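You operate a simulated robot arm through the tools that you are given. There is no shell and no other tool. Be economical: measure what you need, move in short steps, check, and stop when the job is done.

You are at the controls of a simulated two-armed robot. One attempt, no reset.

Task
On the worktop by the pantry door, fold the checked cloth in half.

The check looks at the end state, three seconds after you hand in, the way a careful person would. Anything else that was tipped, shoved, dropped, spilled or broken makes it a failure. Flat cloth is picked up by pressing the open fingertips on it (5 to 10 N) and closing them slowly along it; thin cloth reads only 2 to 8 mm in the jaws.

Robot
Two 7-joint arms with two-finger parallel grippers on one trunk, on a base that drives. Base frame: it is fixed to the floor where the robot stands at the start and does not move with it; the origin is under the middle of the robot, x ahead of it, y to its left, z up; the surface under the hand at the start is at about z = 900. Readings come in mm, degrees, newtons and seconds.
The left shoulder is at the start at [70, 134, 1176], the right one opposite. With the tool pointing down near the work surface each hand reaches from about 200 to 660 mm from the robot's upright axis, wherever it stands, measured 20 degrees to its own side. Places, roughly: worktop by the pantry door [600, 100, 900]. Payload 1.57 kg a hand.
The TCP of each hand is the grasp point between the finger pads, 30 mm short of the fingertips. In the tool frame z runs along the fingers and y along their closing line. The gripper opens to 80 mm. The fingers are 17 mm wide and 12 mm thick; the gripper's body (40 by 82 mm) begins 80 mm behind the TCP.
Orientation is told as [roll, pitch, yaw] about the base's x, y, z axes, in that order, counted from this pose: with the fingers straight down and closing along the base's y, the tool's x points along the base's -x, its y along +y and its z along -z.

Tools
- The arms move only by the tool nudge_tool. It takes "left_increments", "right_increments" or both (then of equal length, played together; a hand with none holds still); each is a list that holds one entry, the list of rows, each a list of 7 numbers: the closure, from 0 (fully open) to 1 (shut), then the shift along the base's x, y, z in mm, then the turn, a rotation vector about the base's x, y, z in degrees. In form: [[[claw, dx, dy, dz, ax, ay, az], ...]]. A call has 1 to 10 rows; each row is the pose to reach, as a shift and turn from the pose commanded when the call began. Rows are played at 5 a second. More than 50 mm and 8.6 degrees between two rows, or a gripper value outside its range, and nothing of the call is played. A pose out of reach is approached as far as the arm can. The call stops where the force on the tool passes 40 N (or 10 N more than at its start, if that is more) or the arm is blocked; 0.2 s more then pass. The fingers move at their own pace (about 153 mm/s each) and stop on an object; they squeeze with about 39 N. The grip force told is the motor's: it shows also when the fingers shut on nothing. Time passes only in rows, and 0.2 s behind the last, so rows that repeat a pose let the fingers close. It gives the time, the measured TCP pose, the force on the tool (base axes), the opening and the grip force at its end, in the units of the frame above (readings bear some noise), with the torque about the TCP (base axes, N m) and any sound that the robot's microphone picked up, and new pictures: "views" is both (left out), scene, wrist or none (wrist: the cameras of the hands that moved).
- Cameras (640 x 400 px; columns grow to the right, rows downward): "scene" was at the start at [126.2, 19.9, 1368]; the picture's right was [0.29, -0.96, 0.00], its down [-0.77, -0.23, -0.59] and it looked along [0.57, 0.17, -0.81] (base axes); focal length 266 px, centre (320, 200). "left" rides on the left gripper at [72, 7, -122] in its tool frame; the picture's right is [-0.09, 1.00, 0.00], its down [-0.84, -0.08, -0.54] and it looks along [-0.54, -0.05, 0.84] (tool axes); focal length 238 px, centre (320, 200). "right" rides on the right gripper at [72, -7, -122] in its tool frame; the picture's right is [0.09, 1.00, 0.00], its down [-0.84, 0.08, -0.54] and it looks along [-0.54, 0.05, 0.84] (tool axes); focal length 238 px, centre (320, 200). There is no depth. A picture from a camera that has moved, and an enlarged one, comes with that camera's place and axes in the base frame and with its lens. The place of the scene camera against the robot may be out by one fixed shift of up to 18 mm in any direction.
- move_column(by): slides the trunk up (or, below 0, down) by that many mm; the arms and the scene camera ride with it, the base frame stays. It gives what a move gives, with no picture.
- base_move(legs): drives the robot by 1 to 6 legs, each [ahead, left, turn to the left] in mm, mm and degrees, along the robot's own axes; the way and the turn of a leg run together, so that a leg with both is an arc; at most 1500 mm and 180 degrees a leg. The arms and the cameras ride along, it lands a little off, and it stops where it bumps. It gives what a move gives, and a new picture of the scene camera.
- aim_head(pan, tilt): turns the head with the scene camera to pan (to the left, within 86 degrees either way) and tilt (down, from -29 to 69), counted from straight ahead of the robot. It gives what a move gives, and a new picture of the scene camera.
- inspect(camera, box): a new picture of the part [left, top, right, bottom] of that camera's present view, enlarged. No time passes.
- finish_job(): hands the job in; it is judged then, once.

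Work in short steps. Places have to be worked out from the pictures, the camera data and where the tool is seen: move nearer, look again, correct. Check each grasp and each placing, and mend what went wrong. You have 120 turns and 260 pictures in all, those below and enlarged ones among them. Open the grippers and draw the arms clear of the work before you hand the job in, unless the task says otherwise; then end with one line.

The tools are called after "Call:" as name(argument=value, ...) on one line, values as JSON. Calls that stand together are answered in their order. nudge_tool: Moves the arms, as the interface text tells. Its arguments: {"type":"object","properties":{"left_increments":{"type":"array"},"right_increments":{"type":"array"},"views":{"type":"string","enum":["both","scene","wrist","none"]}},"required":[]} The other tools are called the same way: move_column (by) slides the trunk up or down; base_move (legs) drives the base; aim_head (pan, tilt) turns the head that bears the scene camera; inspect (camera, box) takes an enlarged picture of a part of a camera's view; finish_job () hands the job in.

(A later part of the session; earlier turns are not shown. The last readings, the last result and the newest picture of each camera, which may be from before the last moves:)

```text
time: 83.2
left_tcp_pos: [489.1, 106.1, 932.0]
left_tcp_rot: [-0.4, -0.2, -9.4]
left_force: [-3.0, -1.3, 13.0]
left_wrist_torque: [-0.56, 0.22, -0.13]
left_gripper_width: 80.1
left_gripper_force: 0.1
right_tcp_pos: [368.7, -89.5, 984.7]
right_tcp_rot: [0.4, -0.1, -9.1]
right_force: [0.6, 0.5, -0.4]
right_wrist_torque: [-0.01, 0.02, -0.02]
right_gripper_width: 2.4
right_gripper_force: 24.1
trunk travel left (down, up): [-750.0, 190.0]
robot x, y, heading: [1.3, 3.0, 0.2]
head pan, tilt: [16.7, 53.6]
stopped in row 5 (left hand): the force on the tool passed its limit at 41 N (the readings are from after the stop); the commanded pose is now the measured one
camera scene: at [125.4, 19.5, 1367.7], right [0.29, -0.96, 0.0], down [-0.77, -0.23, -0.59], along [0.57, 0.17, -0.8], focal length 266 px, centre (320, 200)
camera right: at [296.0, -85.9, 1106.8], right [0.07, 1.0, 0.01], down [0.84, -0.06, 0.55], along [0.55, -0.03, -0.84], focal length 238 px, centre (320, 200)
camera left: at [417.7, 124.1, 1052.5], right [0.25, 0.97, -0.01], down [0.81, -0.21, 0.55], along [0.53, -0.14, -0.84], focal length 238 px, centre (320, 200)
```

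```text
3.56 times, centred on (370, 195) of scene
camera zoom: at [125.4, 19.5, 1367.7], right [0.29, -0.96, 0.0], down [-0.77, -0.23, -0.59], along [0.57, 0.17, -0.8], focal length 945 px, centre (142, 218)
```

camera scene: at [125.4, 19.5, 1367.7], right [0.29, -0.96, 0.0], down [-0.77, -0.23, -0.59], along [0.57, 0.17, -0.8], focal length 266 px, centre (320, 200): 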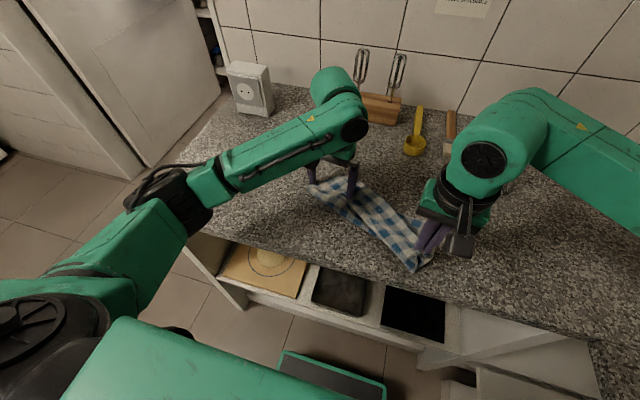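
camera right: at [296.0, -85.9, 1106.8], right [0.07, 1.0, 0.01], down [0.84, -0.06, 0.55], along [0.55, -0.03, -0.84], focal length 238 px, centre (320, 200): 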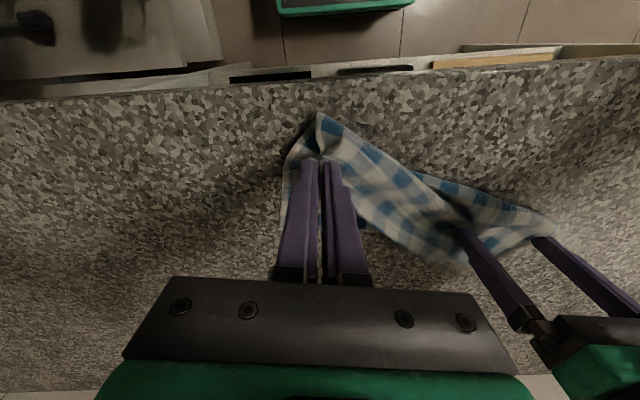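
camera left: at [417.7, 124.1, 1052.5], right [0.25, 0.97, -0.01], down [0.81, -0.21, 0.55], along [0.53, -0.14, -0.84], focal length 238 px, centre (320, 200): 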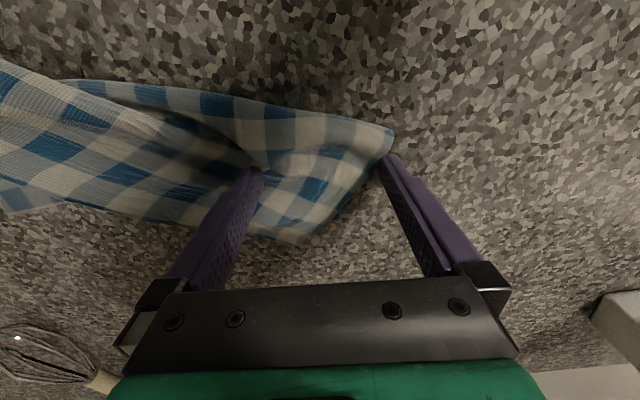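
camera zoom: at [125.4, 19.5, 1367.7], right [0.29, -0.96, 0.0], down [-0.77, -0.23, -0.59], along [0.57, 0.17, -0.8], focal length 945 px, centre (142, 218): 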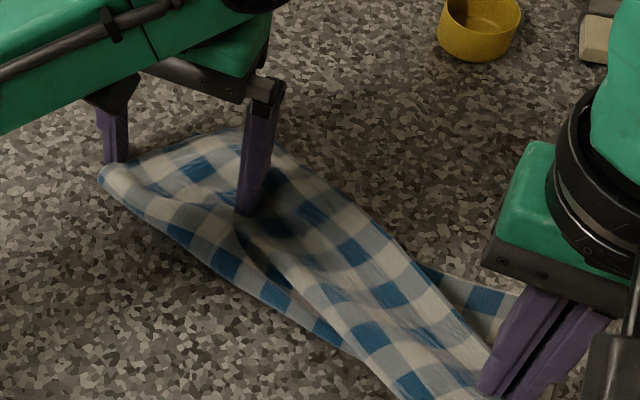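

The cloth pivoted. Better to fully unfold and redo it cleanly. Left hand lifts clear; right hand lays its corner down toward me and releases.

Call:
nudge_tool(left_increments=[[[0, 0, 0, 20, 0, 0, 1], [0, 0, 5, 60, 0, 0, 3], [0, -15, 20, 100, 0, 0, 5], [0.2, -40, 40, 125, 0, 0, 7], [0.4, -60, 60, 130, 0, 0, 9], [0.5, -60, 60, 130, 0, 0, 9], [0.5, -60, 60, 130, 0, 0, 9], [0.5, -60, 60, 130, 0, 0, 9], [0.5, -60, 60, 130, 0, 0, 9], [0.5, -60, 60, 130, 0, 0, 9]]], right_increments=[[[1, -5, -5, -5, 0, 0, 2], [1, -12, -10, -18, 0, 0, 4], [1, -20, -15, -32, 0, 0, 6], [1, -26, -20, -45, 0, 0, 8], [1, -26, -20, -51, 0, 0, 9], [0.8, -26, -20, -51, 0, 0, 9], [0.5, -26, -20, -51, 0, 0, 9], [0.5, -26, -20, -30, 0, 0, 9], [0.5, -26, -30, 5, 0, 0, 9], [0.5, -26, -50, 45, 0, 0, 9]]], views="both")

Call:
inspect(camera="scene", box=[260, 130, 480, 270])

```text
time: 85.4
left_tcp_pos: [426.0, 164.8, 1062.9]
left_tcp_rot: [-0.3, -0.1, -0.4]
left_force: [-0.4, 0.9, -0.1]
left_wrist_torque: [0.07, 0.0, 0.04]
left_gripper_width: 40.2
left_gripper_force: 0.1
right_tcp_pos: [345.0, -142.6, 1029.8]
right_tcp_rot: [0.4, -0.4, 0.0]
right_force: [0.5, -0.8, -0.6]
right_wrist_torque: [0.05, -0.04, 0.03]
right_gripper_width: 40.1
right_gripper_force: 0.0
trunk travel left (down, up): [-750.0, 190.0]
robot x, y, heading: [-0.3, -1.9, 0.1]
head pan, tilt: [16.7, 53.6]
camera scene: at [125.3, 19.1, 1368.1], right [0.29, -0.96, 0.0], down [-0.77, -0.23, -0.59], along [0.57, 0.17, -0.8], focal length 266 px, centre (320, 200)
camera right: at [271.9, -149.6, 1151.7], right [-0.09, 1.0, 0.01], down [0.83, 0.07, 0.55], along [0.54, 0.06, -0.84], focal length 238 px, centre (320, 200)
camera left: at [353.4, 172.1, 1182.0], right [0.1, 0.99, 0.0], down [0.84, -0.08, 0.54], along [0.54, -0.06, -0.84], focal length 238 px, centre (320, 200)
```

scene: 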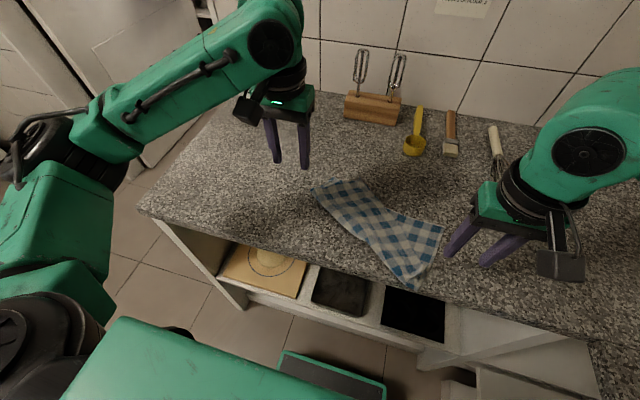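
right: 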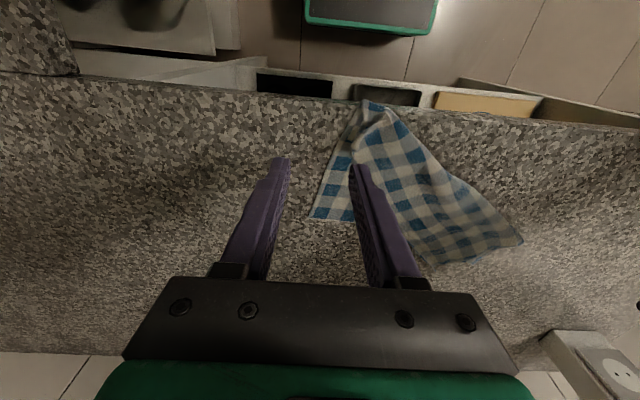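
left: 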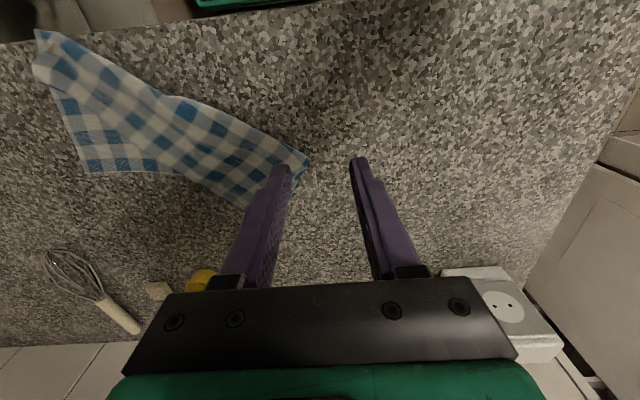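

```text
2.86 times, centred on (370, 200) of scene
camera zoom: at [125.3, 19.1, 1368.1], right [0.29, -0.96, 0.0], down [-0.77, -0.23, -0.59], along [0.57, 0.17, -0.8], focal length 759 px, centre (177, 200)
```

zoom: 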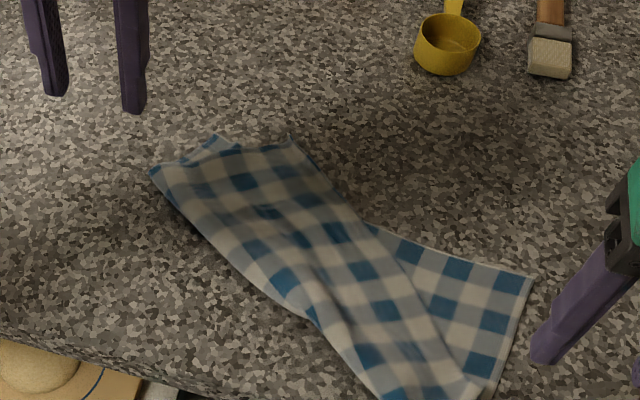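

The cloth is now folded diagonally. Let me zoom in to identify the free corners before unfolding.

Call:
inspect(camera="left", box=[20, 20, 340, 220])

Call:
inspect(camera="right", box=[290, 90, 550, 275])

```text
2.00 times, centred on (180, 120) of left
camera zoom: at [353.4, 172.1, 1182.0], right [0.1, 0.99, 0.0], down [0.84, -0.08, 0.54], along [0.54, -0.06, -0.84], focal length 477 px, centre (600, 360)
```

zoom: 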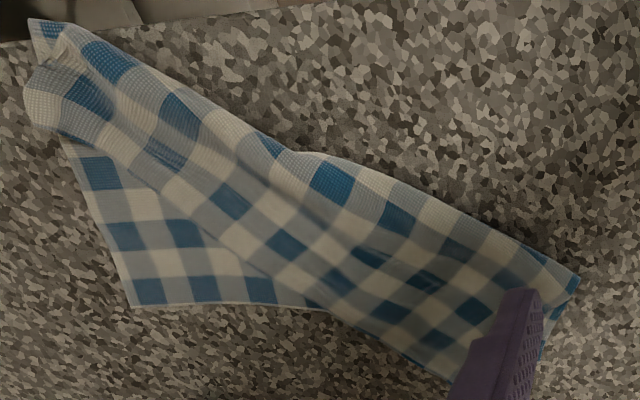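

```text
2.16 times, centred on (420, 182) of right
camera zoom: at [271.9, -149.6, 1151.7], right [-0.09, 1.0, 0.01], down [0.83, 0.07, 0.55], along [0.54, 0.06, -0.84], focal length 515 px, centre (104, 238)
```

zoom: 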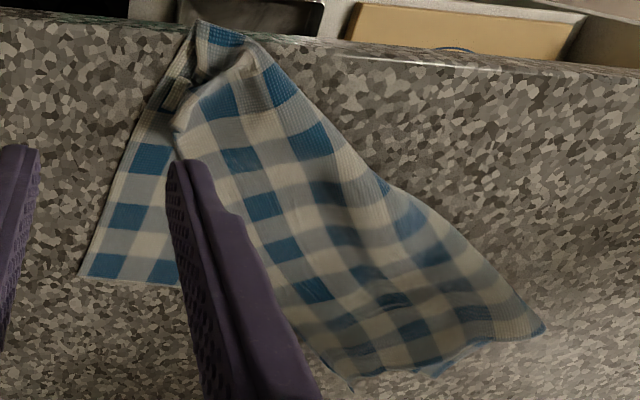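

Idea for a clean reset: hold one free edge at both corners, lift the cloth so it hangs as a single layer, then lay it flat. I move the left hand aside to see the left-end corners.

Call:
nudge_tool(left_increments=[[[0.5, -20, 15, 5, 0, 0, 0], [0.5, -40, 30, 5, 0, 0, 0], [0.5, -40, 30, 5, 0, 0, 0]]], right_increments=[[[0.5, 0, -20, 10, 0, 0, 0], [0.5, 0, -40, 30, 0, 0, 0], [0.5, 0, -40, 30, 0, 0, 0]]], views="wrist")

Call:
inspect(camera="left", box=[160, 80, 360, 240])

Call:
inspect(camera="right", box=[320, 60, 520, 220])

Call:
inspect(camera="scene", box=[295, 165, 455, 290])

```text
time: 86.2
left_tcp_pos: [390.6, 196.8, 1064.6]
left_tcp_rot: [-0.2, 0.1, -0.4]
left_force: [0.4, -0.5, -0.2]
left_wrist_torque: [0.02, 0.05, -0.02]
left_gripper_width: 40.1
left_gripper_force: 0.1
right_tcp_pos: [341.3, -180.1, 1059.9]
right_tcp_rot: [0.4, -0.2, 0.0]
right_force: [-0.2, -0.2, 0.4]
right_wrist_torque: [0.01, 0.01, 0.02]
right_gripper_width: 40.1
right_gripper_force: 0.0
trunk travel left (down, up): [-750.0, 190.0]
robot x, y, heading: [1.1, -2.8, -0.1]
head pan, tilt: [16.7, 53.6]
camera right: at [268.7, -188.0, 1182.2], right [-0.09, 1.0, 0.01], down [0.84, 0.07, 0.54], along [0.54, 0.05, -0.84], focal length 238 px, centre (320, 200)
camera left: at [318.4, 202.2, 1186.2], right [0.1, 1.0, 0.0], down [0.84, -0.08, 0.54], along [0.54, -0.06, -0.84], focal length 238 px, centre (320, 200)
```

right: 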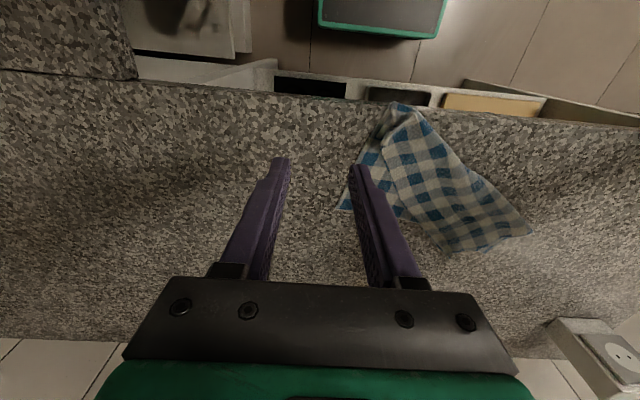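
left: 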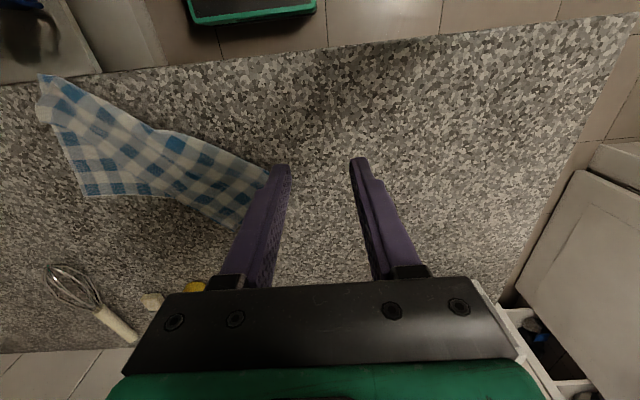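

```text
2.50 times, centred on (260, 160) of left
camera zoom: at [318.4, 202.2, 1186.2], right [0.1, 1.0, 0.0], down [0.84, -0.08, 0.54], along [0.54, -0.06, -0.84], focal length 596 px, centre (470, 300)
```

zoom: 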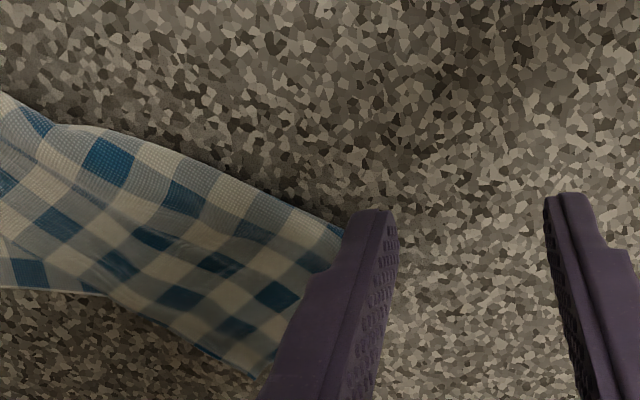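

```text
2.50 times, centred on (420, 140) of right
camera zoom: at [268.7, -188.0, 1182.2], right [-0.09, 1.0, 0.01], down [0.84, 0.07, 0.54], along [0.54, 0.05, -0.84], focal length 596 px, centre (70, 350)
```

zoom: 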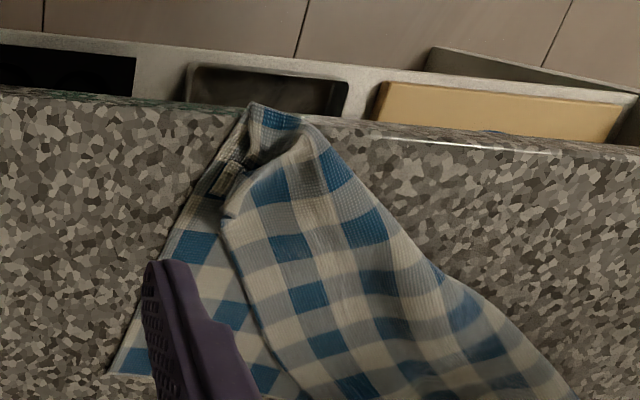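

```text
3.20 times, centred on (375, 228) of scene
camera zoom: at [127.7, 20.1, 1367.8], right [0.29, -0.96, 0.0], down [-0.77, -0.23, -0.59], along [0.57, 0.17, -0.81], focal length 850 px, centre (144, 112)
```

zoom: 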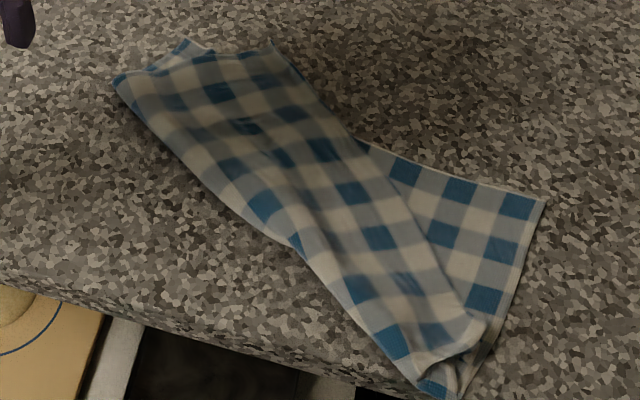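

Bottom layer is only ~13° off square, but unfolded flat it would overhang the counter front. Since pressing slides the whole cloth easily, I'll press both hands on it and slide it forward (left +85, right +125 mm), squaring it up.

Call:
nudge_tool(left_increments=[[[0.4, 25, -25, -10, 0, 0, 0], [0.35, 45, -55, -30, 0, 0, 0], [0.35, 65, -85, -55, 0, 0, 0], [0.35, 84, -107, -80, 0, 0, 0], [0.35, 84, -107, -110, 0, 0, 0], [0.35, 84, -107, -126, 0, 0, 0], [0.35, 84, -107, -130, 0, 0, 0], [0.35, 84, -107, -130, 0, 0, 0]]], right_increments=[[[0.4, 15, 25, -10, 0, 0, 0], [0.35, 30, 50, -30, 0, 0, 0], [0.35, 45, 80, -55, 0, 0, 0], [0.35, 54, 100, -80, 0, 0, 0], [0.35, 54, 100, -108, 0, 0, 0], [0.35, 54, 100, -122, 0, 0, 0], [0.35, 54, 100, -125, 0, 0, 0], [0.35, 54, 100, -125, 0, 0, 0]]], views="scene")

```text
time: 88.0
left_tcp_pos: [473.6, 87.4, 936.4]
left_tcp_rot: [-0.3, 0.1, -0.4]
left_force: [-0.3, 0.8, -0.3]
left_wrist_torque: [-0.02, 0.0, 0.02]
left_gripper_width: 52.2
left_gripper_force: 0.1
right_tcp_pos: [397.8, -78.6, 933.7]
right_tcp_rot: [0.2, -0.2, -0.2]
right_force: [-0.1, 0.4, 0.1]
right_wrist_torque: [-0.04, -0.03, 0.01]
right_gripper_width: 52.1
right_gripper_force: 0.1
trunk travel left (down, up): [-750.0, 190.0]
robot x, y, heading: [-1.9, 2.1, 0.1]
head pan, tilt: [16.7, 53.6]
camera scene: at [125.9, 20.1, 1368.0], right [0.29, -0.96, 0.0], down [-0.77, -0.23, -0.59], along [0.57, 0.17, -0.81], focal length 266 px, centre (320, 200)
```

scene: 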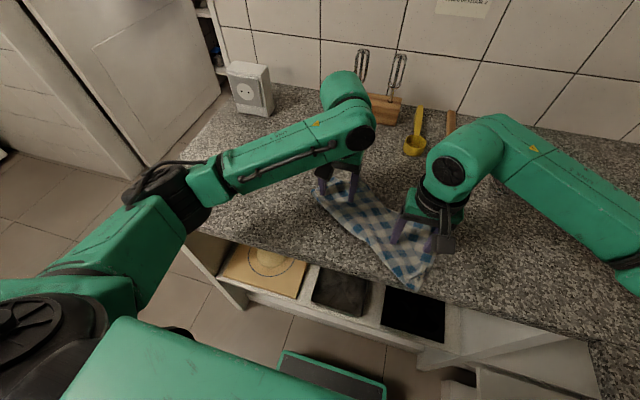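

Both hands hover just above the cloth; press to light contact.

Call:
nudge_tool(left_increments=[[[0.35, 0, 0, -3, 0, 0, 0], [0.35, 0, 0, -5.5, 0, 0, 0], [0.35, 0, 0, -5.5, 0, 0, 0]]], right_increments=[[[0.35, 0, 0, -1.5, 0, 0, 0], [0.35, 0, 0, -3, 0, 0, 0], [0.35, 0, 0, -3, 0, 0, 0]]], views="none")

```text
time: 88.8
left_tcp_pos: [471.4, 88.4, 931.4]
left_tcp_rot: [-0.4, -0.3, -0.3]
left_force: [3.5, -1.0, 14.7]
left_wrist_torque: [0.42, -0.12, -0.1]
left_gripper_width: 51.4
left_gripper_force: 0.0
right_tcp_pos: [397.5, -79.9, 931.6]
right_tcp_rot: [0.5, -0.3, -0.1]
right_force: [0.5, -0.2, 0.6]
right_wrist_torque: [0.02, 0.01, -0.05]
right_gripper_width: 52.3
right_gripper_force: 0.0
trunk travel left (down, up): [-750.0, 190.0]
robot x, y, heading: [1.2, 1.7, 0.2]
head pan, tilt: [16.7, 53.6]
```

Left 15 N, right barely touching: adjust, then slide forward with a slight turn.

Call:
nudge_tool(left_increments=[[[0.35, 0, 0, 0.5, 0, 0, 0], [0.35, 8, 0, 0.5, 0, 0, 1.5], [0.35, 19, 0, 0.5, 0, 0, 3], [0.35, 30, 0, 0.5, 0, 0, 4.5], [0.35, 41, 0, 0.5, 0, 0, 6], [0.35, 52, 0, 0.5, 0, 0, 7.5], [0.35, 63, 0, 0.5, 0, 0, 9], [0.35, 74, 0, 0.5, 0, 0, 11], [0.35, 85, 0, 0.5, 0, 0, 13], [0.35, 85, 0, 0.5, 0, 0, 13]]], right_increments=[[[0.35, 0, 0, -1.6, 0, 0, 0], [0.35, 12, 0, -1.6, 0, 0, 1.5], [0.35, 28, 0, -1.6, 0, 0, 3], [0.35, 44, 0, -1.6, 0, 0, 4.5], [0.35, 60, 0, -1.6, 0, 0, 6], [0.35, 76, 0, -1.6, 0, 0, 7.5], [0.35, 92, 0, -1.6, 0, 0, 9], [0.35, 108, 0, -1.6, 0, 0, 11], [0.35, 125, 0, -1.6, 0, 0, 13], [0.35, 125, 0, -1.6, 0, 0, 13]]], views="scene")

Call:
inspect(camera="scene", box=[280, 130, 480, 270])

```text
time: 91.0
left_tcp_pos: [554.8, 88.1, 932.0]
left_tcp_rot: [-0.3, -0.1, 12.5]
left_force: [-1.7, 0.9, 7.9]
left_wrist_torque: [0.28, 0.08, 0.02]
left_gripper_width: 52.1
left_gripper_force: 0.4
right_tcp_pos: [521.3, -79.5, 930.8]
right_tcp_rot: [0.3, -0.4, 13.0]
right_force: [-0.6, -0.6, 7.3]
right_wrist_torque: [0.1, 0.05, 0.05]
right_gripper_width: 52.2
right_gripper_force: 0.3
trunk travel left (down, up): [-750.0, 190.0]
robot x, y, heading: [-0.6, 1.4, -0.2]
head pan, tilt: [16.7, 53.6]
camera scene: at [122.5, 19.9, 1368.4], right [0.29, -0.96, 0.0], down [-0.77, -0.23, -0.6], along [0.57, 0.17, -0.8], focal length 266 px, centre (320, 200)
```

scene: 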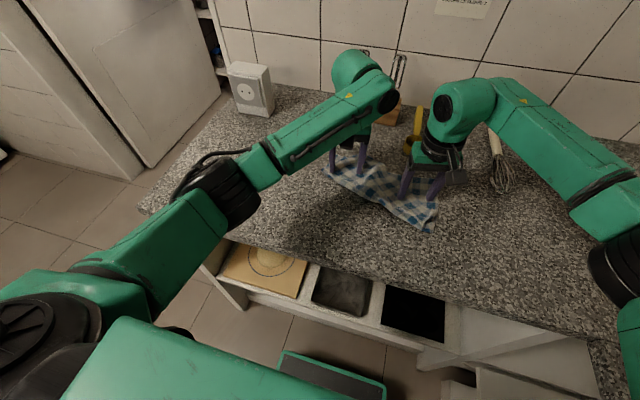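

```text
2.86 times, centred on (380, 200) of scene
camera zoom: at [122.5, 19.9, 1368.4], right [0.29, -0.96, 0.0], down [-0.77, -0.23, -0.6], along [0.57, 0.17, -0.8], focal length 759 px, centre (149, 200)
```

zoom: 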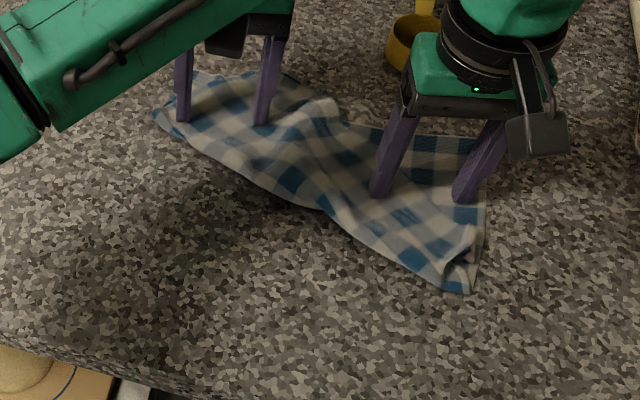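

Slid as intended. Lift both hands and look.

Call:
nudge_tool(left_increments=[[[0.35, 0, 0, 15, 0, 0, -3], [0.4, -5, 5, 55, 0, 0, -6], [0.5, -30, 25, 90, 0, 0, -9], [0.5, -60, 50, 115, 0, 0, -12], [0.5, -90, 75, 130, 0, 0, -13], [0.5, -110, 90, 130, 0, 0, -13], [0.5, -110, 90, 130, 0, 0, -13]]], right_increments=[[[0.35, 0, 0, 15, 0, 0, -3], [0.4, -5, -5, 55, 0, 0, -6], [0.5, -30, -25, 90, 0, 0, -9], [0.5, -60, -50, 115, 0, 0, -12], [0.5, -85, -75, 130, 0, 0, -13], [0.5, -85, -80, 130, 0, 0, -13], [0.5, -85, -80, 130, 0, 0, -13]]], views="wrist")

Call:
inspect(camera="scene", box=[295, 140, 455, 240])

Call:
inspect(camera="left", box=[0, 90, 320, 290])

Call:
inspect(camera="right", box=[320, 80, 640, 280])

```text
time: 92.6
left_tcp_pos: [445.3, 177.1, 1060.6]
left_tcp_rot: [-0.2, 0.1, -0.5]
left_force: [0.6, 0.1, 0.1]
left_wrist_torque: [0.04, 0.02, 0.0]
left_gripper_width: 40.1
left_gripper_force: 0.1
right_tcp_pos: [436.0, -161.1, 1060.8]
right_tcp_rot: [0.4, -0.2, -0.2]
right_force: [0.0, -0.5, 1.3]
right_wrist_torque: [0.03, 0.01, 0.05]
right_gripper_width: 39.9
right_gripper_force: 0.2
trunk travel left (down, up): [-750.0, 190.0]
robot x, y, heading: [1.1, -3.6, 0.0]
head pan, tilt: [16.7, 53.6]
camera right: at [364.9, -169.6, 1182.7], right [-0.09, 1.0, 0.01], down [0.84, 0.07, 0.55], along [0.54, 0.05, -0.84], focal length 238 px, centre (320, 200)
camera left: at [373.9, 184.2, 1182.3], right [0.1, 0.99, 0.0], down [0.84, -0.08, 0.54], along [0.54, -0.06, -0.84], focal length 238 px, centre (320, 200)
```

right: 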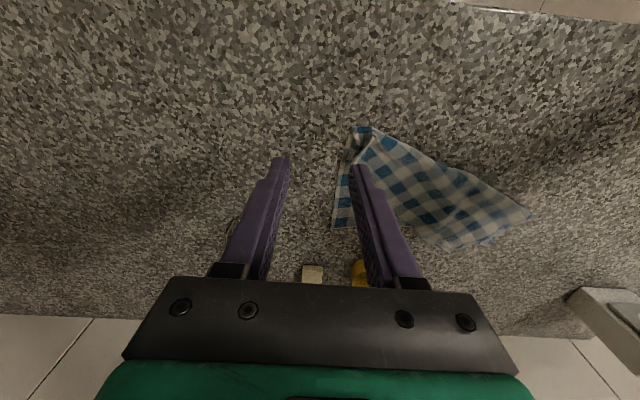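
left: 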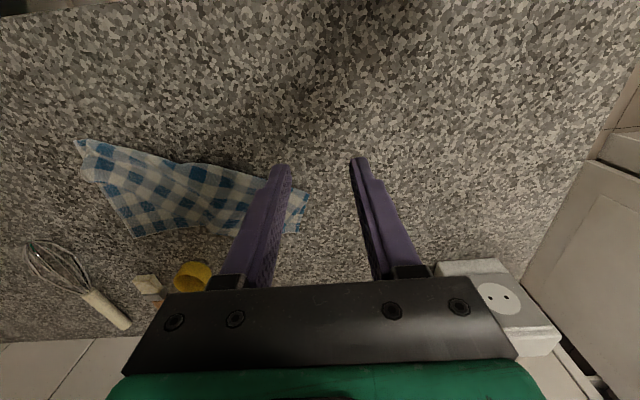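

```text
4.00 times, centred on (375, 190) of scene
camera zoom: at [126.9, 19.5, 1367.9], right [0.29, -0.96, 0.0], down [-0.77, -0.23, -0.59], along [0.57, 0.17, -0.81], focal length 1063 px, centre (100, 240)
```

zoom: 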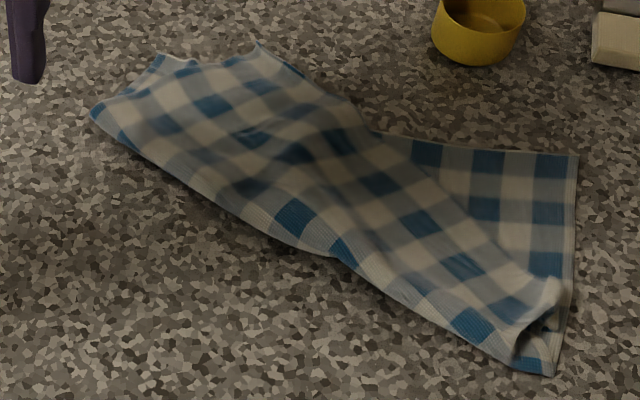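

```text
2.00 times, centred on (160, 190) of left
camera zoom: at [373.9, 184.2, 1182.3], right [0.1, 0.99, 0.0], down [0.84, -0.08, 0.54], along [0.54, -0.06, -0.84], focal length 477 px, centre (640, 220)
```

zoom: 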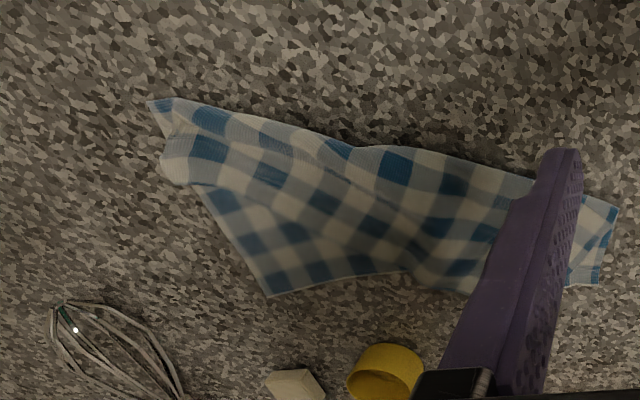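

```text
2.00 times, centred on (480, 180) of right
camera zoom: at [364.9, -169.6, 1182.7], right [-0.09, 1.0, 0.01], down [0.84, 0.07, 0.55], along [0.54, 0.05, -0.84], focal length 477 px, centre (0, 240)
```

zoom: 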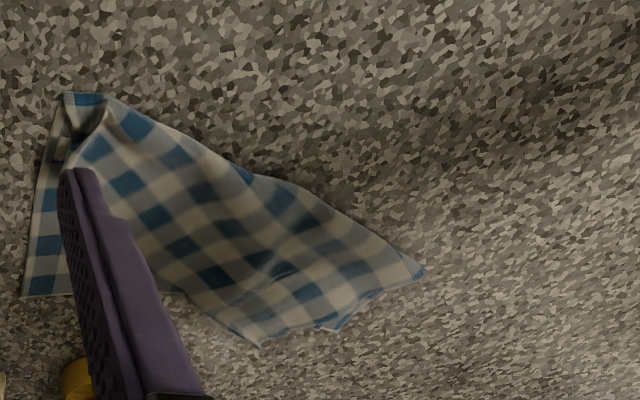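

Flap corners: NL ≈(633,72), NR ≈(485,-113) curled up. I'll take a clearer look at the NR corner by shifting the right hand outward.

Call:
nudge_tool(right_increments=[[[0.5, 10, -20, -20, 0, 0, 0], [0.5, 15, -25, -40, 0, 0, 0], [0.5, 15, -25, -40, 0, 0, 0]]], views="none")

Call:
inspect(camera="right", box=[340, 60, 560, 240])

```text
time: 93.4
left_tcp_pos: [445.6, 178.8, 1062.1]
left_tcp_rot: [-0.3, 0.1, -0.4]
left_force: [-0.1, -0.9, -0.2]
left_wrist_torque: [-0.02, -0.02, 0.0]
left_gripper_width: 40.1
left_gripper_force: 0.1
right_tcp_pos: [451.2, -187.1, 1021.5]
right_tcp_rot: [0.3, -0.3, -0.1]
right_force: [0.0, 0.4, 0.5]
right_wrist_torque: [0.0, 0.0, 0.02]
right_gripper_width: 40.2
right_gripper_force: 0.0
trunk travel left (down, up): [-750.0, 190.0]
robot x, y, heading: [2.0, 0.6, 0.1]
head pan, tilt: [16.7, 53.6]
```

```text
2.22 times, centred on (450, 150) of right
camera zoom: at [378.5, -193.4, 1143.0], right [-0.09, 1.0, 0.01], down [0.83, 0.07, 0.55], along [0.54, 0.05, -0.84], focal length 530 px, centre (31, 311)
```

zoom: 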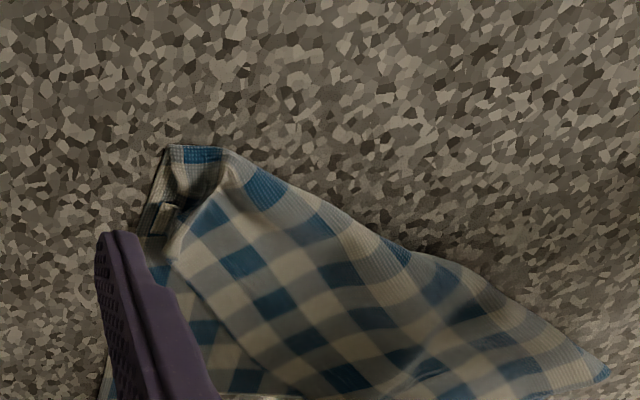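

I'll pin the bare bottom layer near its far-right corner with the right hand, and pinch the overhanging NL tip (633,72) with the left to peel the flap open.

Call:
nudge_tool(left_increments=[[[0.6, 30, -20, 0, 0, 0, 0], [0.7, 60, -40, -10, 0, 0, 0], [0.72, 90, -60, -30, 0, 0, 0], [0.72, 120, -80, -55, 0, 0, 0], [0.72, 145, -95, -80, 0, 0, 0], [0.72, 167, -107, -105, 0, 0, 0], [0.72, 167, -107, -122, 0, 0, 0], [0.72, 167, -107, -122, 0, 0, 0]]], right_increments=[[[0.5, 20, 10, 10, 0, 0, 0], [0.5, 45, 25, 10, 0, 0, 0], [0.5, 70, 50, 0, 0, 0, 0], [0.5, 95, 75, -20, 0, 0, 0], [0.5, 114, 92, -50, 0, 0, 0], [0.5, 114, 92, -75, 0, 0, 0], [0.5, 114, 92, -86, 0, 0, 0], [0.5, 114, 92, -86, 0, 0, 0]]], views="both")

```text
time: 95.2
left_tcp_pos: [603.1, 74.3, 939.5]
left_tcp_rot: [-0.3, -0.1, -0.5]
left_force: [0.1, 0.7, -0.4]
left_wrist_torque: [0.01, -0.02, 0.01]
left_gripper_width: 22.4
left_gripper_force: 0.0
left hand out of reach, approached as far as the arm can: row 6, 7, 8
right_tcp_pos: [565.5, -91.5, 935.2]
right_tcp_rot: [0.2, -0.3, 0.0]
right_force: [-0.5, 0.1, 0.2]
right_wrist_torque: [-0.01, 0.0, 0.01]
right_gripper_width: 40.1
right_gripper_force: 0.1
trunk travel left (down, up): [-750.0, 190.0]
robot x, y, heading: [1.1, 0.2, -0.1]
head pan, tilt: [16.7, 53.6]
camera scene: at [126.6, 20.6, 1368.0], right [0.29, -0.96, 0.0], down [-0.77, -0.23, -0.59], along [0.57, 0.17, -0.81], focal length 266 px, centre (320, 200)
camera right: at [493.1, -99.1, 1057.3], right [-0.09, 1.0, 0.01], down [0.83, 0.07, 0.55], along [0.54, 0.05, -0.84], focal length 238 px, centre (320, 200)
camera left: at [530.2, 81.0, 1060.3], right [0.1, 0.99, 0.0], down [0.84, -0.08, 0.54], along [0.54, -0.06, -0.84], focal length 238 px, centre (320, 200)
```

scene: 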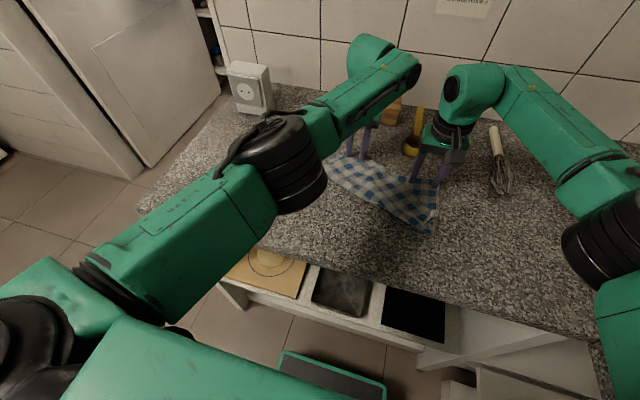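
right: 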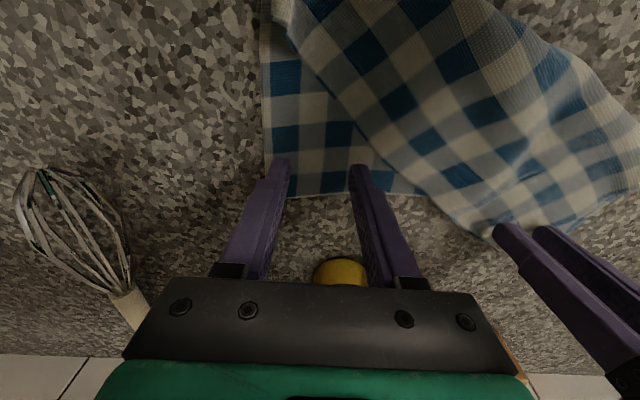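
left: 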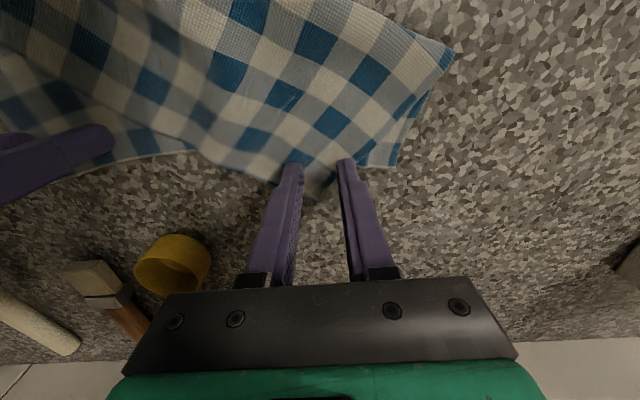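

The left can't reach the tip upright, so I tilt it 20° (tips forward) to reach the overhang; the right presses down to pin the bottom layer.

Call:
nudge_tool(left_increments=[[[0.72, 2, 0, 4, 0, -7, 0], [0.72, 5, 0, 4, 0, -14, 0], [0.72, 8, 0, 2, 0, -20, 0], [0.72, 8, 0, -4, 0, -20, 0], [0.72, 8, 0, -8, 0, -20, 0], [0.72, 8, 0, -8, 0, -20, 0]]], right_increments=[[[0.5, 0, 0, -2, 0, 0, 0], [0.5, 0, 0, -3.5, 0, 0, 0], [0.5, 0, 0, -4.5, 0, 0, 0], [0.5, 0, 0, -5, 0, 0, 0], [0.5, 0, 0, -5, 0, 0, 0], [0.5, 0, 0, -5, 0, 0, 0]]], views="wrist")

```text
time: 96.6
left_tcp_pos: [611.0, 73.6, 932.6]
left_tcp_rot: [-0.1, -20.2, -0.4]
left_force: [-0.3, 1.2, 6.9]
left_wrist_torque: [0.04, -0.03, 0.02]
left_gripper_width: 22.7
left_gripper_force: 0.0
left hand out of reach, approached as far as the arm can: row 1
right_tcp_pos: [564.8, -91.6, 931.7]
right_tcp_rot: [0.4, -0.5, 0.0]
right_force: [1.8, 1.1, 6.3]
right_wrist_torque: [-0.2, -0.07, 0.07]
right_gripper_width: 39.4
right_gripper_force: 0.1
trunk travel left (down, up): [-750.0, 190.0]
robot x, y, heading: [-3.1, -1.8, 0.1]
head pan, tilt: [16.7, 53.6]
camera right: at [492.8, -100.0, 1053.4], right [-0.09, 1.0, 0.01], down [0.83, 0.07, 0.55], along [0.55, 0.05, -0.84], focal length 238 px, centre (320, 200)
camera left: at [501.5, 80.9, 1021.3], right [0.09, 1.0, 0.03], down [0.6, -0.08, 0.8], along [0.8, -0.06, -0.6], focal length 238 px, centre (320, 200)
```

right: 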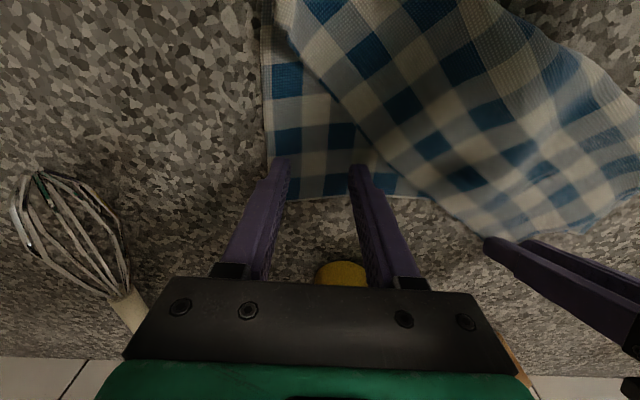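
left: 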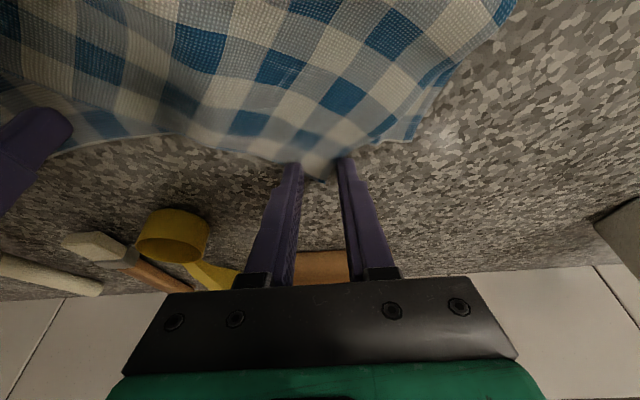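

Left fingertips are on the flap tip with 7 N; closing slowly.

Call:
nudge_tool(left_increments=[[[0.75, 0, 0, 0, 0, 0, 0], [0.79, 0, 0, 0, 0, 0, 0], [0.83, 0, 0, 0, 0, 0, 0], [0.87, 0, 0, 0, 0, 0, 0], [0.91, 0, 0, 0, 0, 0, 0], [0.95, 0, 0, 0, 0, 0, 0], [1, 0, 0, 0, 0, 0, 0], [1, 0, 0, 0, 0, 0, 0]]], views="wrist")

```text
time: 98.4
left_tcp_pos: [611.9, 73.3, 931.6]
left_tcp_rot: [-0.1, -20.3, -0.5]
left_force: [0.8, -0.8, 13.3]
left_wrist_torque: [0.01, -0.07, 0.01]
left_gripper_width: 2.0
left_gripper_force: 23.6
right_tcp_pos: [564.6, -93.6, 930.9]
right_tcp_rot: [0.3, -0.4, -0.1]
right_force: [1.2, 0.4, 5.9]
right_wrist_torque: [-0.15, -0.05, 0.04]
right_gripper_width: 39.3
right_gripper_force: 0.1
trunk travel left (down, up): [-750.0, 190.0]
robot x, y, heading: [0.2, -1.1, 0.0]
head pan, tilt: [16.7, 53.6]
camera left: at [500.6, 80.1, 1021.4], right [0.09, 0.99, 0.03], down [0.6, -0.08, 0.8], along [0.8, -0.06, -0.6], focal length 238 px, centre (320, 200)
```

left: 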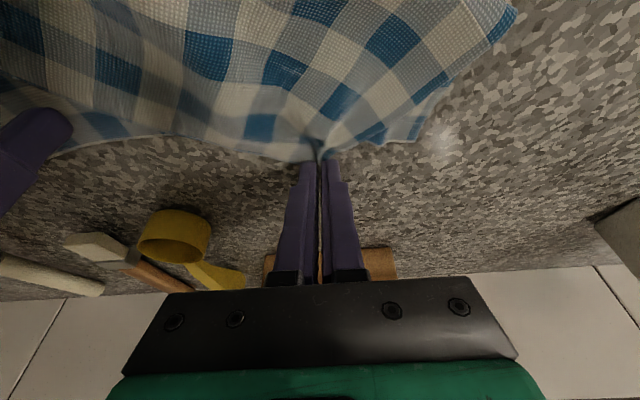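

Held. Peel the flap open: up, back, and outward in an arc, while untilting; right keeps pinning.

Call:
nudge_tool(left_increments=[[[1, -8, 3, 22, 0, 2, 0], [1, -25, 10, 48, 0, 5, 0], [1, -48, 19, 70, 0, 8, 0], [1, -74, 30, 86, 0, 11, 0], [1, -100, 41, 96, 0, 14, 0], [1, -126, 52, 100, 0, 17, 0], [1, -152, 62, 96, 0, 20, 0], [1, -176, 72, 84, 0, 20, 0], [1, -176, 72, 84, 0, 20, 0]]], views="both")

Call:
inspect(camera="scene", box=[280, 130, 480, 270])

```text
time: 100.4
left_tcp_pos: [434.4, 146.6, 1016.7]
left_tcp_rot: [-0.2, 0.0, -0.4]
left_force: [-0.5, -0.6, -0.1]
left_wrist_torque: [0.0, -0.02, 0.03]
left_gripper_width: 2.2
left_gripper_force: 23.5
left hand out of reach, approached as far as the arm can: row 3
right_tcp_pos: [566.2, -93.6, 931.3]
right_tcp_rot: [0.4, -0.3, 0.0]
right_force: [0.0, 0.8, 14.0]
right_wrist_torque: [-0.35, 0.0, 0.02]
right_gripper_width: 39.5
right_gripper_force: 0.0
trunk travel left (down, up): [-750.0, 190.0]
robot x, y, heading: [1.3, -0.1, 0.0]
head pan, tilt: [16.7, 53.6]
camera scene: at [123.4, 20.2, 1368.3], right [0.29, -0.96, 0.0], down [-0.77, -0.23, -0.59], along [0.57, 0.17, -0.8], focal length 266 px, centre (320, 200)
camera left: at [361.5, 154.1, 1137.4], right [0.1, 1.0, 0.0], down [0.84, -0.08, 0.54], along [0.54, -0.06, -0.84], focal length 238 px, centre (320, 200)
```

scene: 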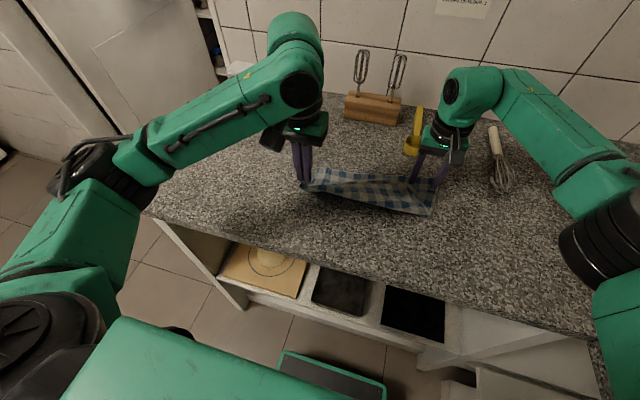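
left: 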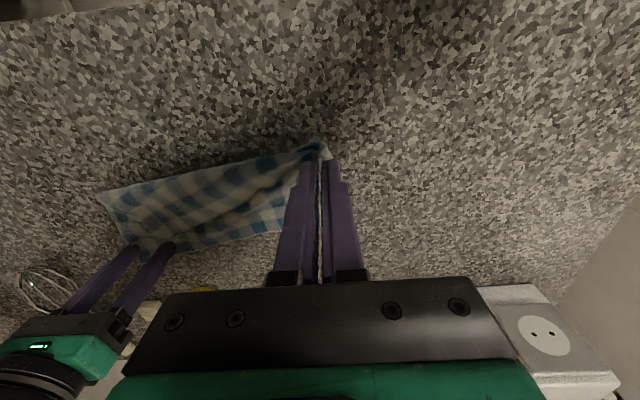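

```text
2.86 times, centred on (380, 200) of scene
camera zoom: at [123.4, 20.2, 1368.3], right [0.29, -0.96, 0.0], down [-0.77, -0.23, -0.59], along [0.57, 0.17, -0.8], focal length 759 px, centre (149, 200)
```

zoom: 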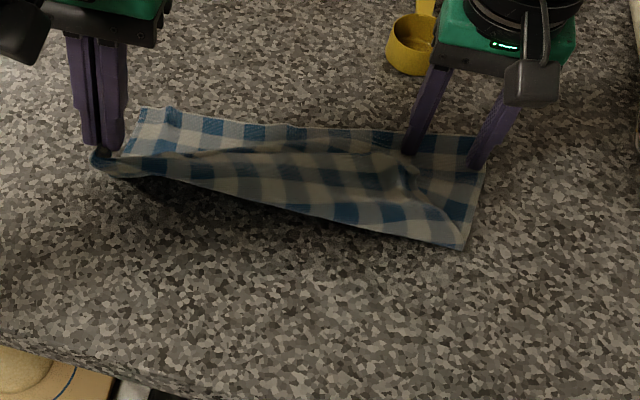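

Opening nicely, bottom still pinned. Continue back and down to lay the left-near corner on the table, then release.

Call:
nudge_tool(left_increments=[[[1, -20, 6, -12, 0, 0, 0], [1, -40, 12, -30, 0, 0, 0], [1, -58, 16, -50, 0, 0, 0], [1, -70, 18, -70, 0, 0, 0], [1, -74, 18, -83, 0, 0, 0], [1, -74, 18, -83, 0, 0, 0]]], views="both")

Call:
inspect(camera="scene", box=[280, 130, 480, 270])

```text
time: 101.8
left_tcp_pos: [363.1, 162.8, 932.0]
left_tcp_rot: [-0.3, -0.2, -0.4]
left_force: [5.8, -2.6, 14.6]
left_wrist_torque: [-0.16, -0.19, 0.06]
left_gripper_width: 2.5
left_gripper_force: 24.0
right_tcp_pos: [565.2, -92.7, 930.8]
right_tcp_rot: [0.4, -0.5, 0.1]
right_force: [-0.6, 1.8, 14.1]
right_wrist_torque: [-0.21, 0.05, -0.01]
right_gripper_width: 38.0
right_gripper_force: 0.0
trunk travel left (down, up): [-750.0, 190.0]
robot x, y, heading: [3.4, 1.5, -0.0]
head pan, tilt: [16.7, 53.6]
camera scene: at [123.0, 19.8, 1368.6], right [0.29, -0.96, 0.0], down [-0.77, -0.23, -0.6], along [0.57, 0.17, -0.8], focal length 266 px, centre (320, 200)
camera left: at [290.0, 170.0, 1053.9], right [0.1, 1.0, 0.0], down [0.83, -0.08, 0.55], along [0.54, -0.06, -0.84], focal length 238 px, centre (320, 200)
```

scene: 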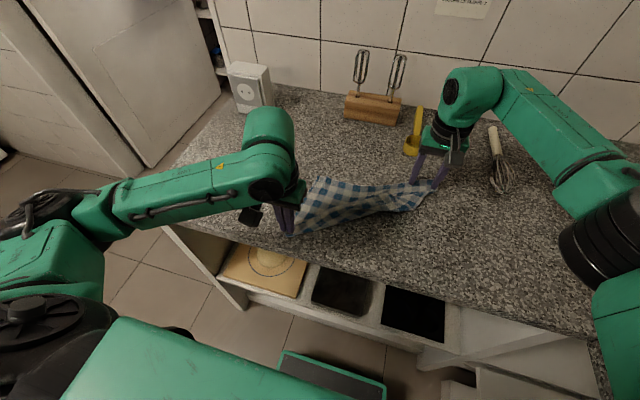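
left: 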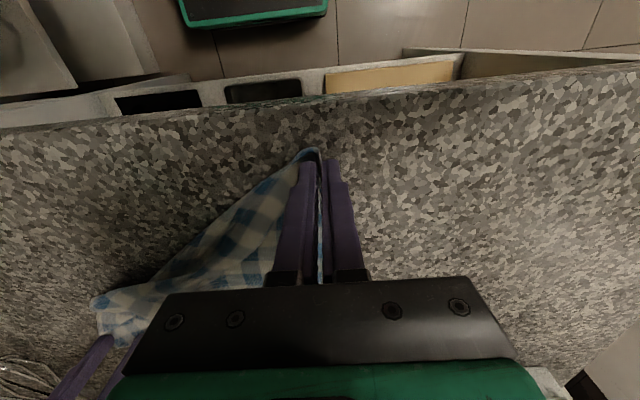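

```text
2.86 times, centred on (380, 200) of scene
camera zoom: at [123.0, 19.8, 1368.6], right [0.29, -0.96, 0.0], down [-0.77, -0.23, -0.6], along [0.57, 0.17, -0.8], focal length 759 px, centre (149, 200)
```

zoom: 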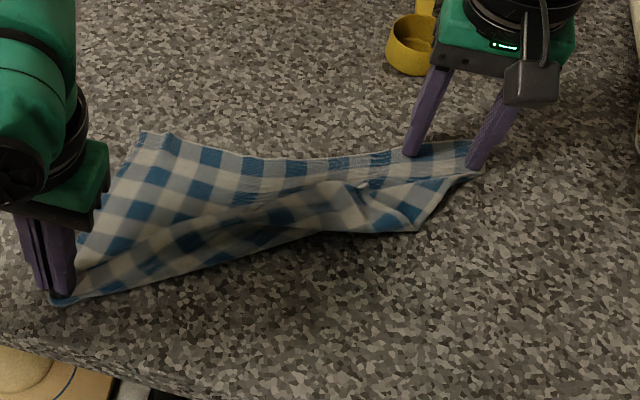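

The left half is unfolded. Now the right: lift the right hand and look at the remaining folded NR corner (about (513,-30)).

Call:
nudge_tool(left_increments=[[[1, 0, 0, 1, 0, 0, 0], [1, 0, 0, 1, 0, 0, 0], [1, 0, 0, 1, 0, 0, 0], [1, 0, 0, 1, 0, 0, 0], [1, 0, 0, 1, 0, 0, 0]]], right_increments=[[[0.5, 0, 0, 15, 0, 0, 0], [0.5, -15, -10, 45, 0, 0, 0], [0.5, -35, -10, 70, 0, 0, 0], [0.5, -55, 0, 80, 0, 0, 0], [0.5, -55, 0, 80, 0, 0, 0]]], views="wrist")

Call:
inspect(camera="scene", box=[290, 150, 470, 250])

Call:
inspect(camera="right", box=[260, 80, 580, 280])

```text
time: 103.0
left_tcp_pos: [362.4, 163.5, 933.0]
left_tcp_rot: [-0.2, 0.0, -0.4]
left_force: [0.7, 0.0, 11.3]
left_wrist_torque: [-0.02, -0.01, 0.02]
left_gripper_width: 2.1
left_gripper_force: 23.4
right_tcp_pos: [510.8, -93.5, 1012.5]
right_tcp_rot: [0.3, -0.3, -0.1]
right_force: [-0.8, 0.7, 0.1]
right_wrist_torque: [-0.01, 0.02, 0.01]
right_gripper_width: 40.0
right_gripper_force: 0.0
trunk travel left (down, up): [-750.0, 190.0]
robot x, y, heading: [-1.2, 1.5, 0.1]
head pan, tilt: [16.7, 53.6]
camera right: at [437.8, -100.5, 1132.8], right [-0.09, 1.0, 0.01], down [0.83, 0.07, 0.55], along [0.54, 0.05, -0.84], focal length 238 px, centre (320, 200)
camera left: at [289.7, 169.8, 1054.5], right [0.1, 0.99, 0.0], down [0.84, -0.08, 0.54], along [0.54, -0.06, -0.84], focal length 238 px, centre (320, 200)
```

right: 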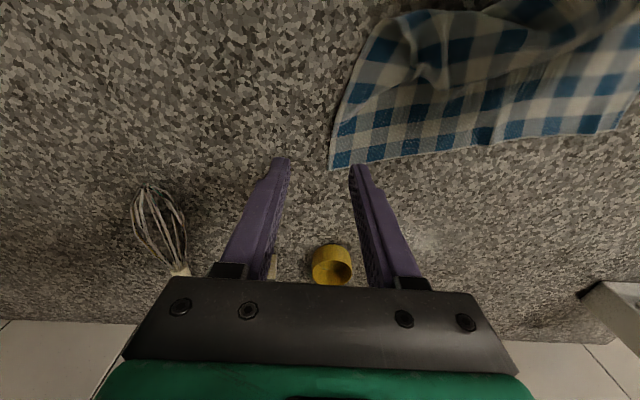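
left: 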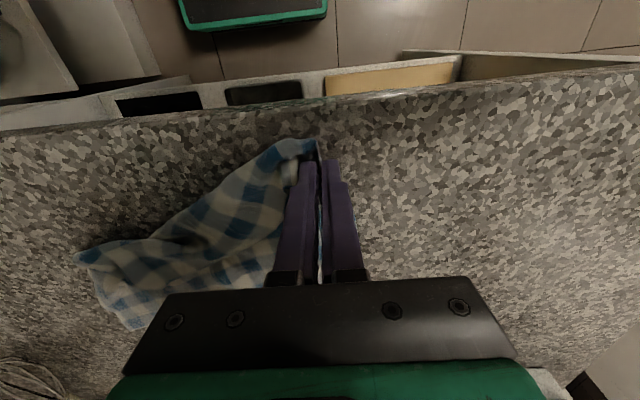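

```text
3.56 times, centred on (380, 200) of scene
camera zoom: at [124.7, 19.2, 1368.2], right [0.29, -0.96, 0.0], down [-0.77, -0.23, -0.59], along [0.57, 0.17, -0.8], focal length 945 px, centre (107, 200)
```

zoom: 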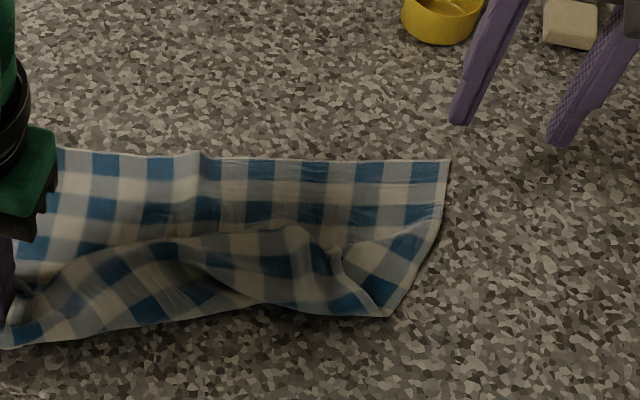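

```text
2.00 times, centred on (420, 180) of right
camera zoom: at [437.8, -100.5, 1132.8], right [-0.09, 1.0, 0.01], down [0.83, 0.07, 0.55], along [0.54, 0.05, -0.84], focal length 477 px, centre (120, 240)
```

zoom: 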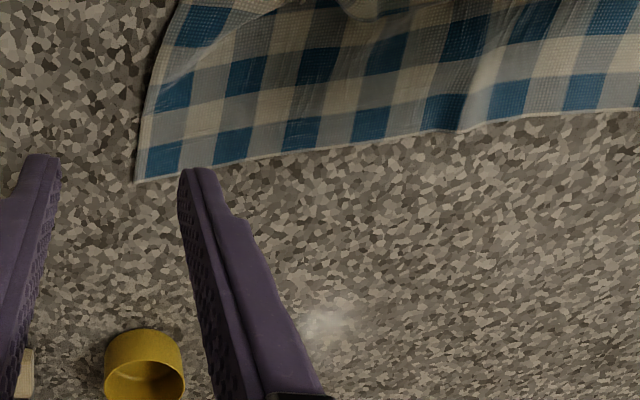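

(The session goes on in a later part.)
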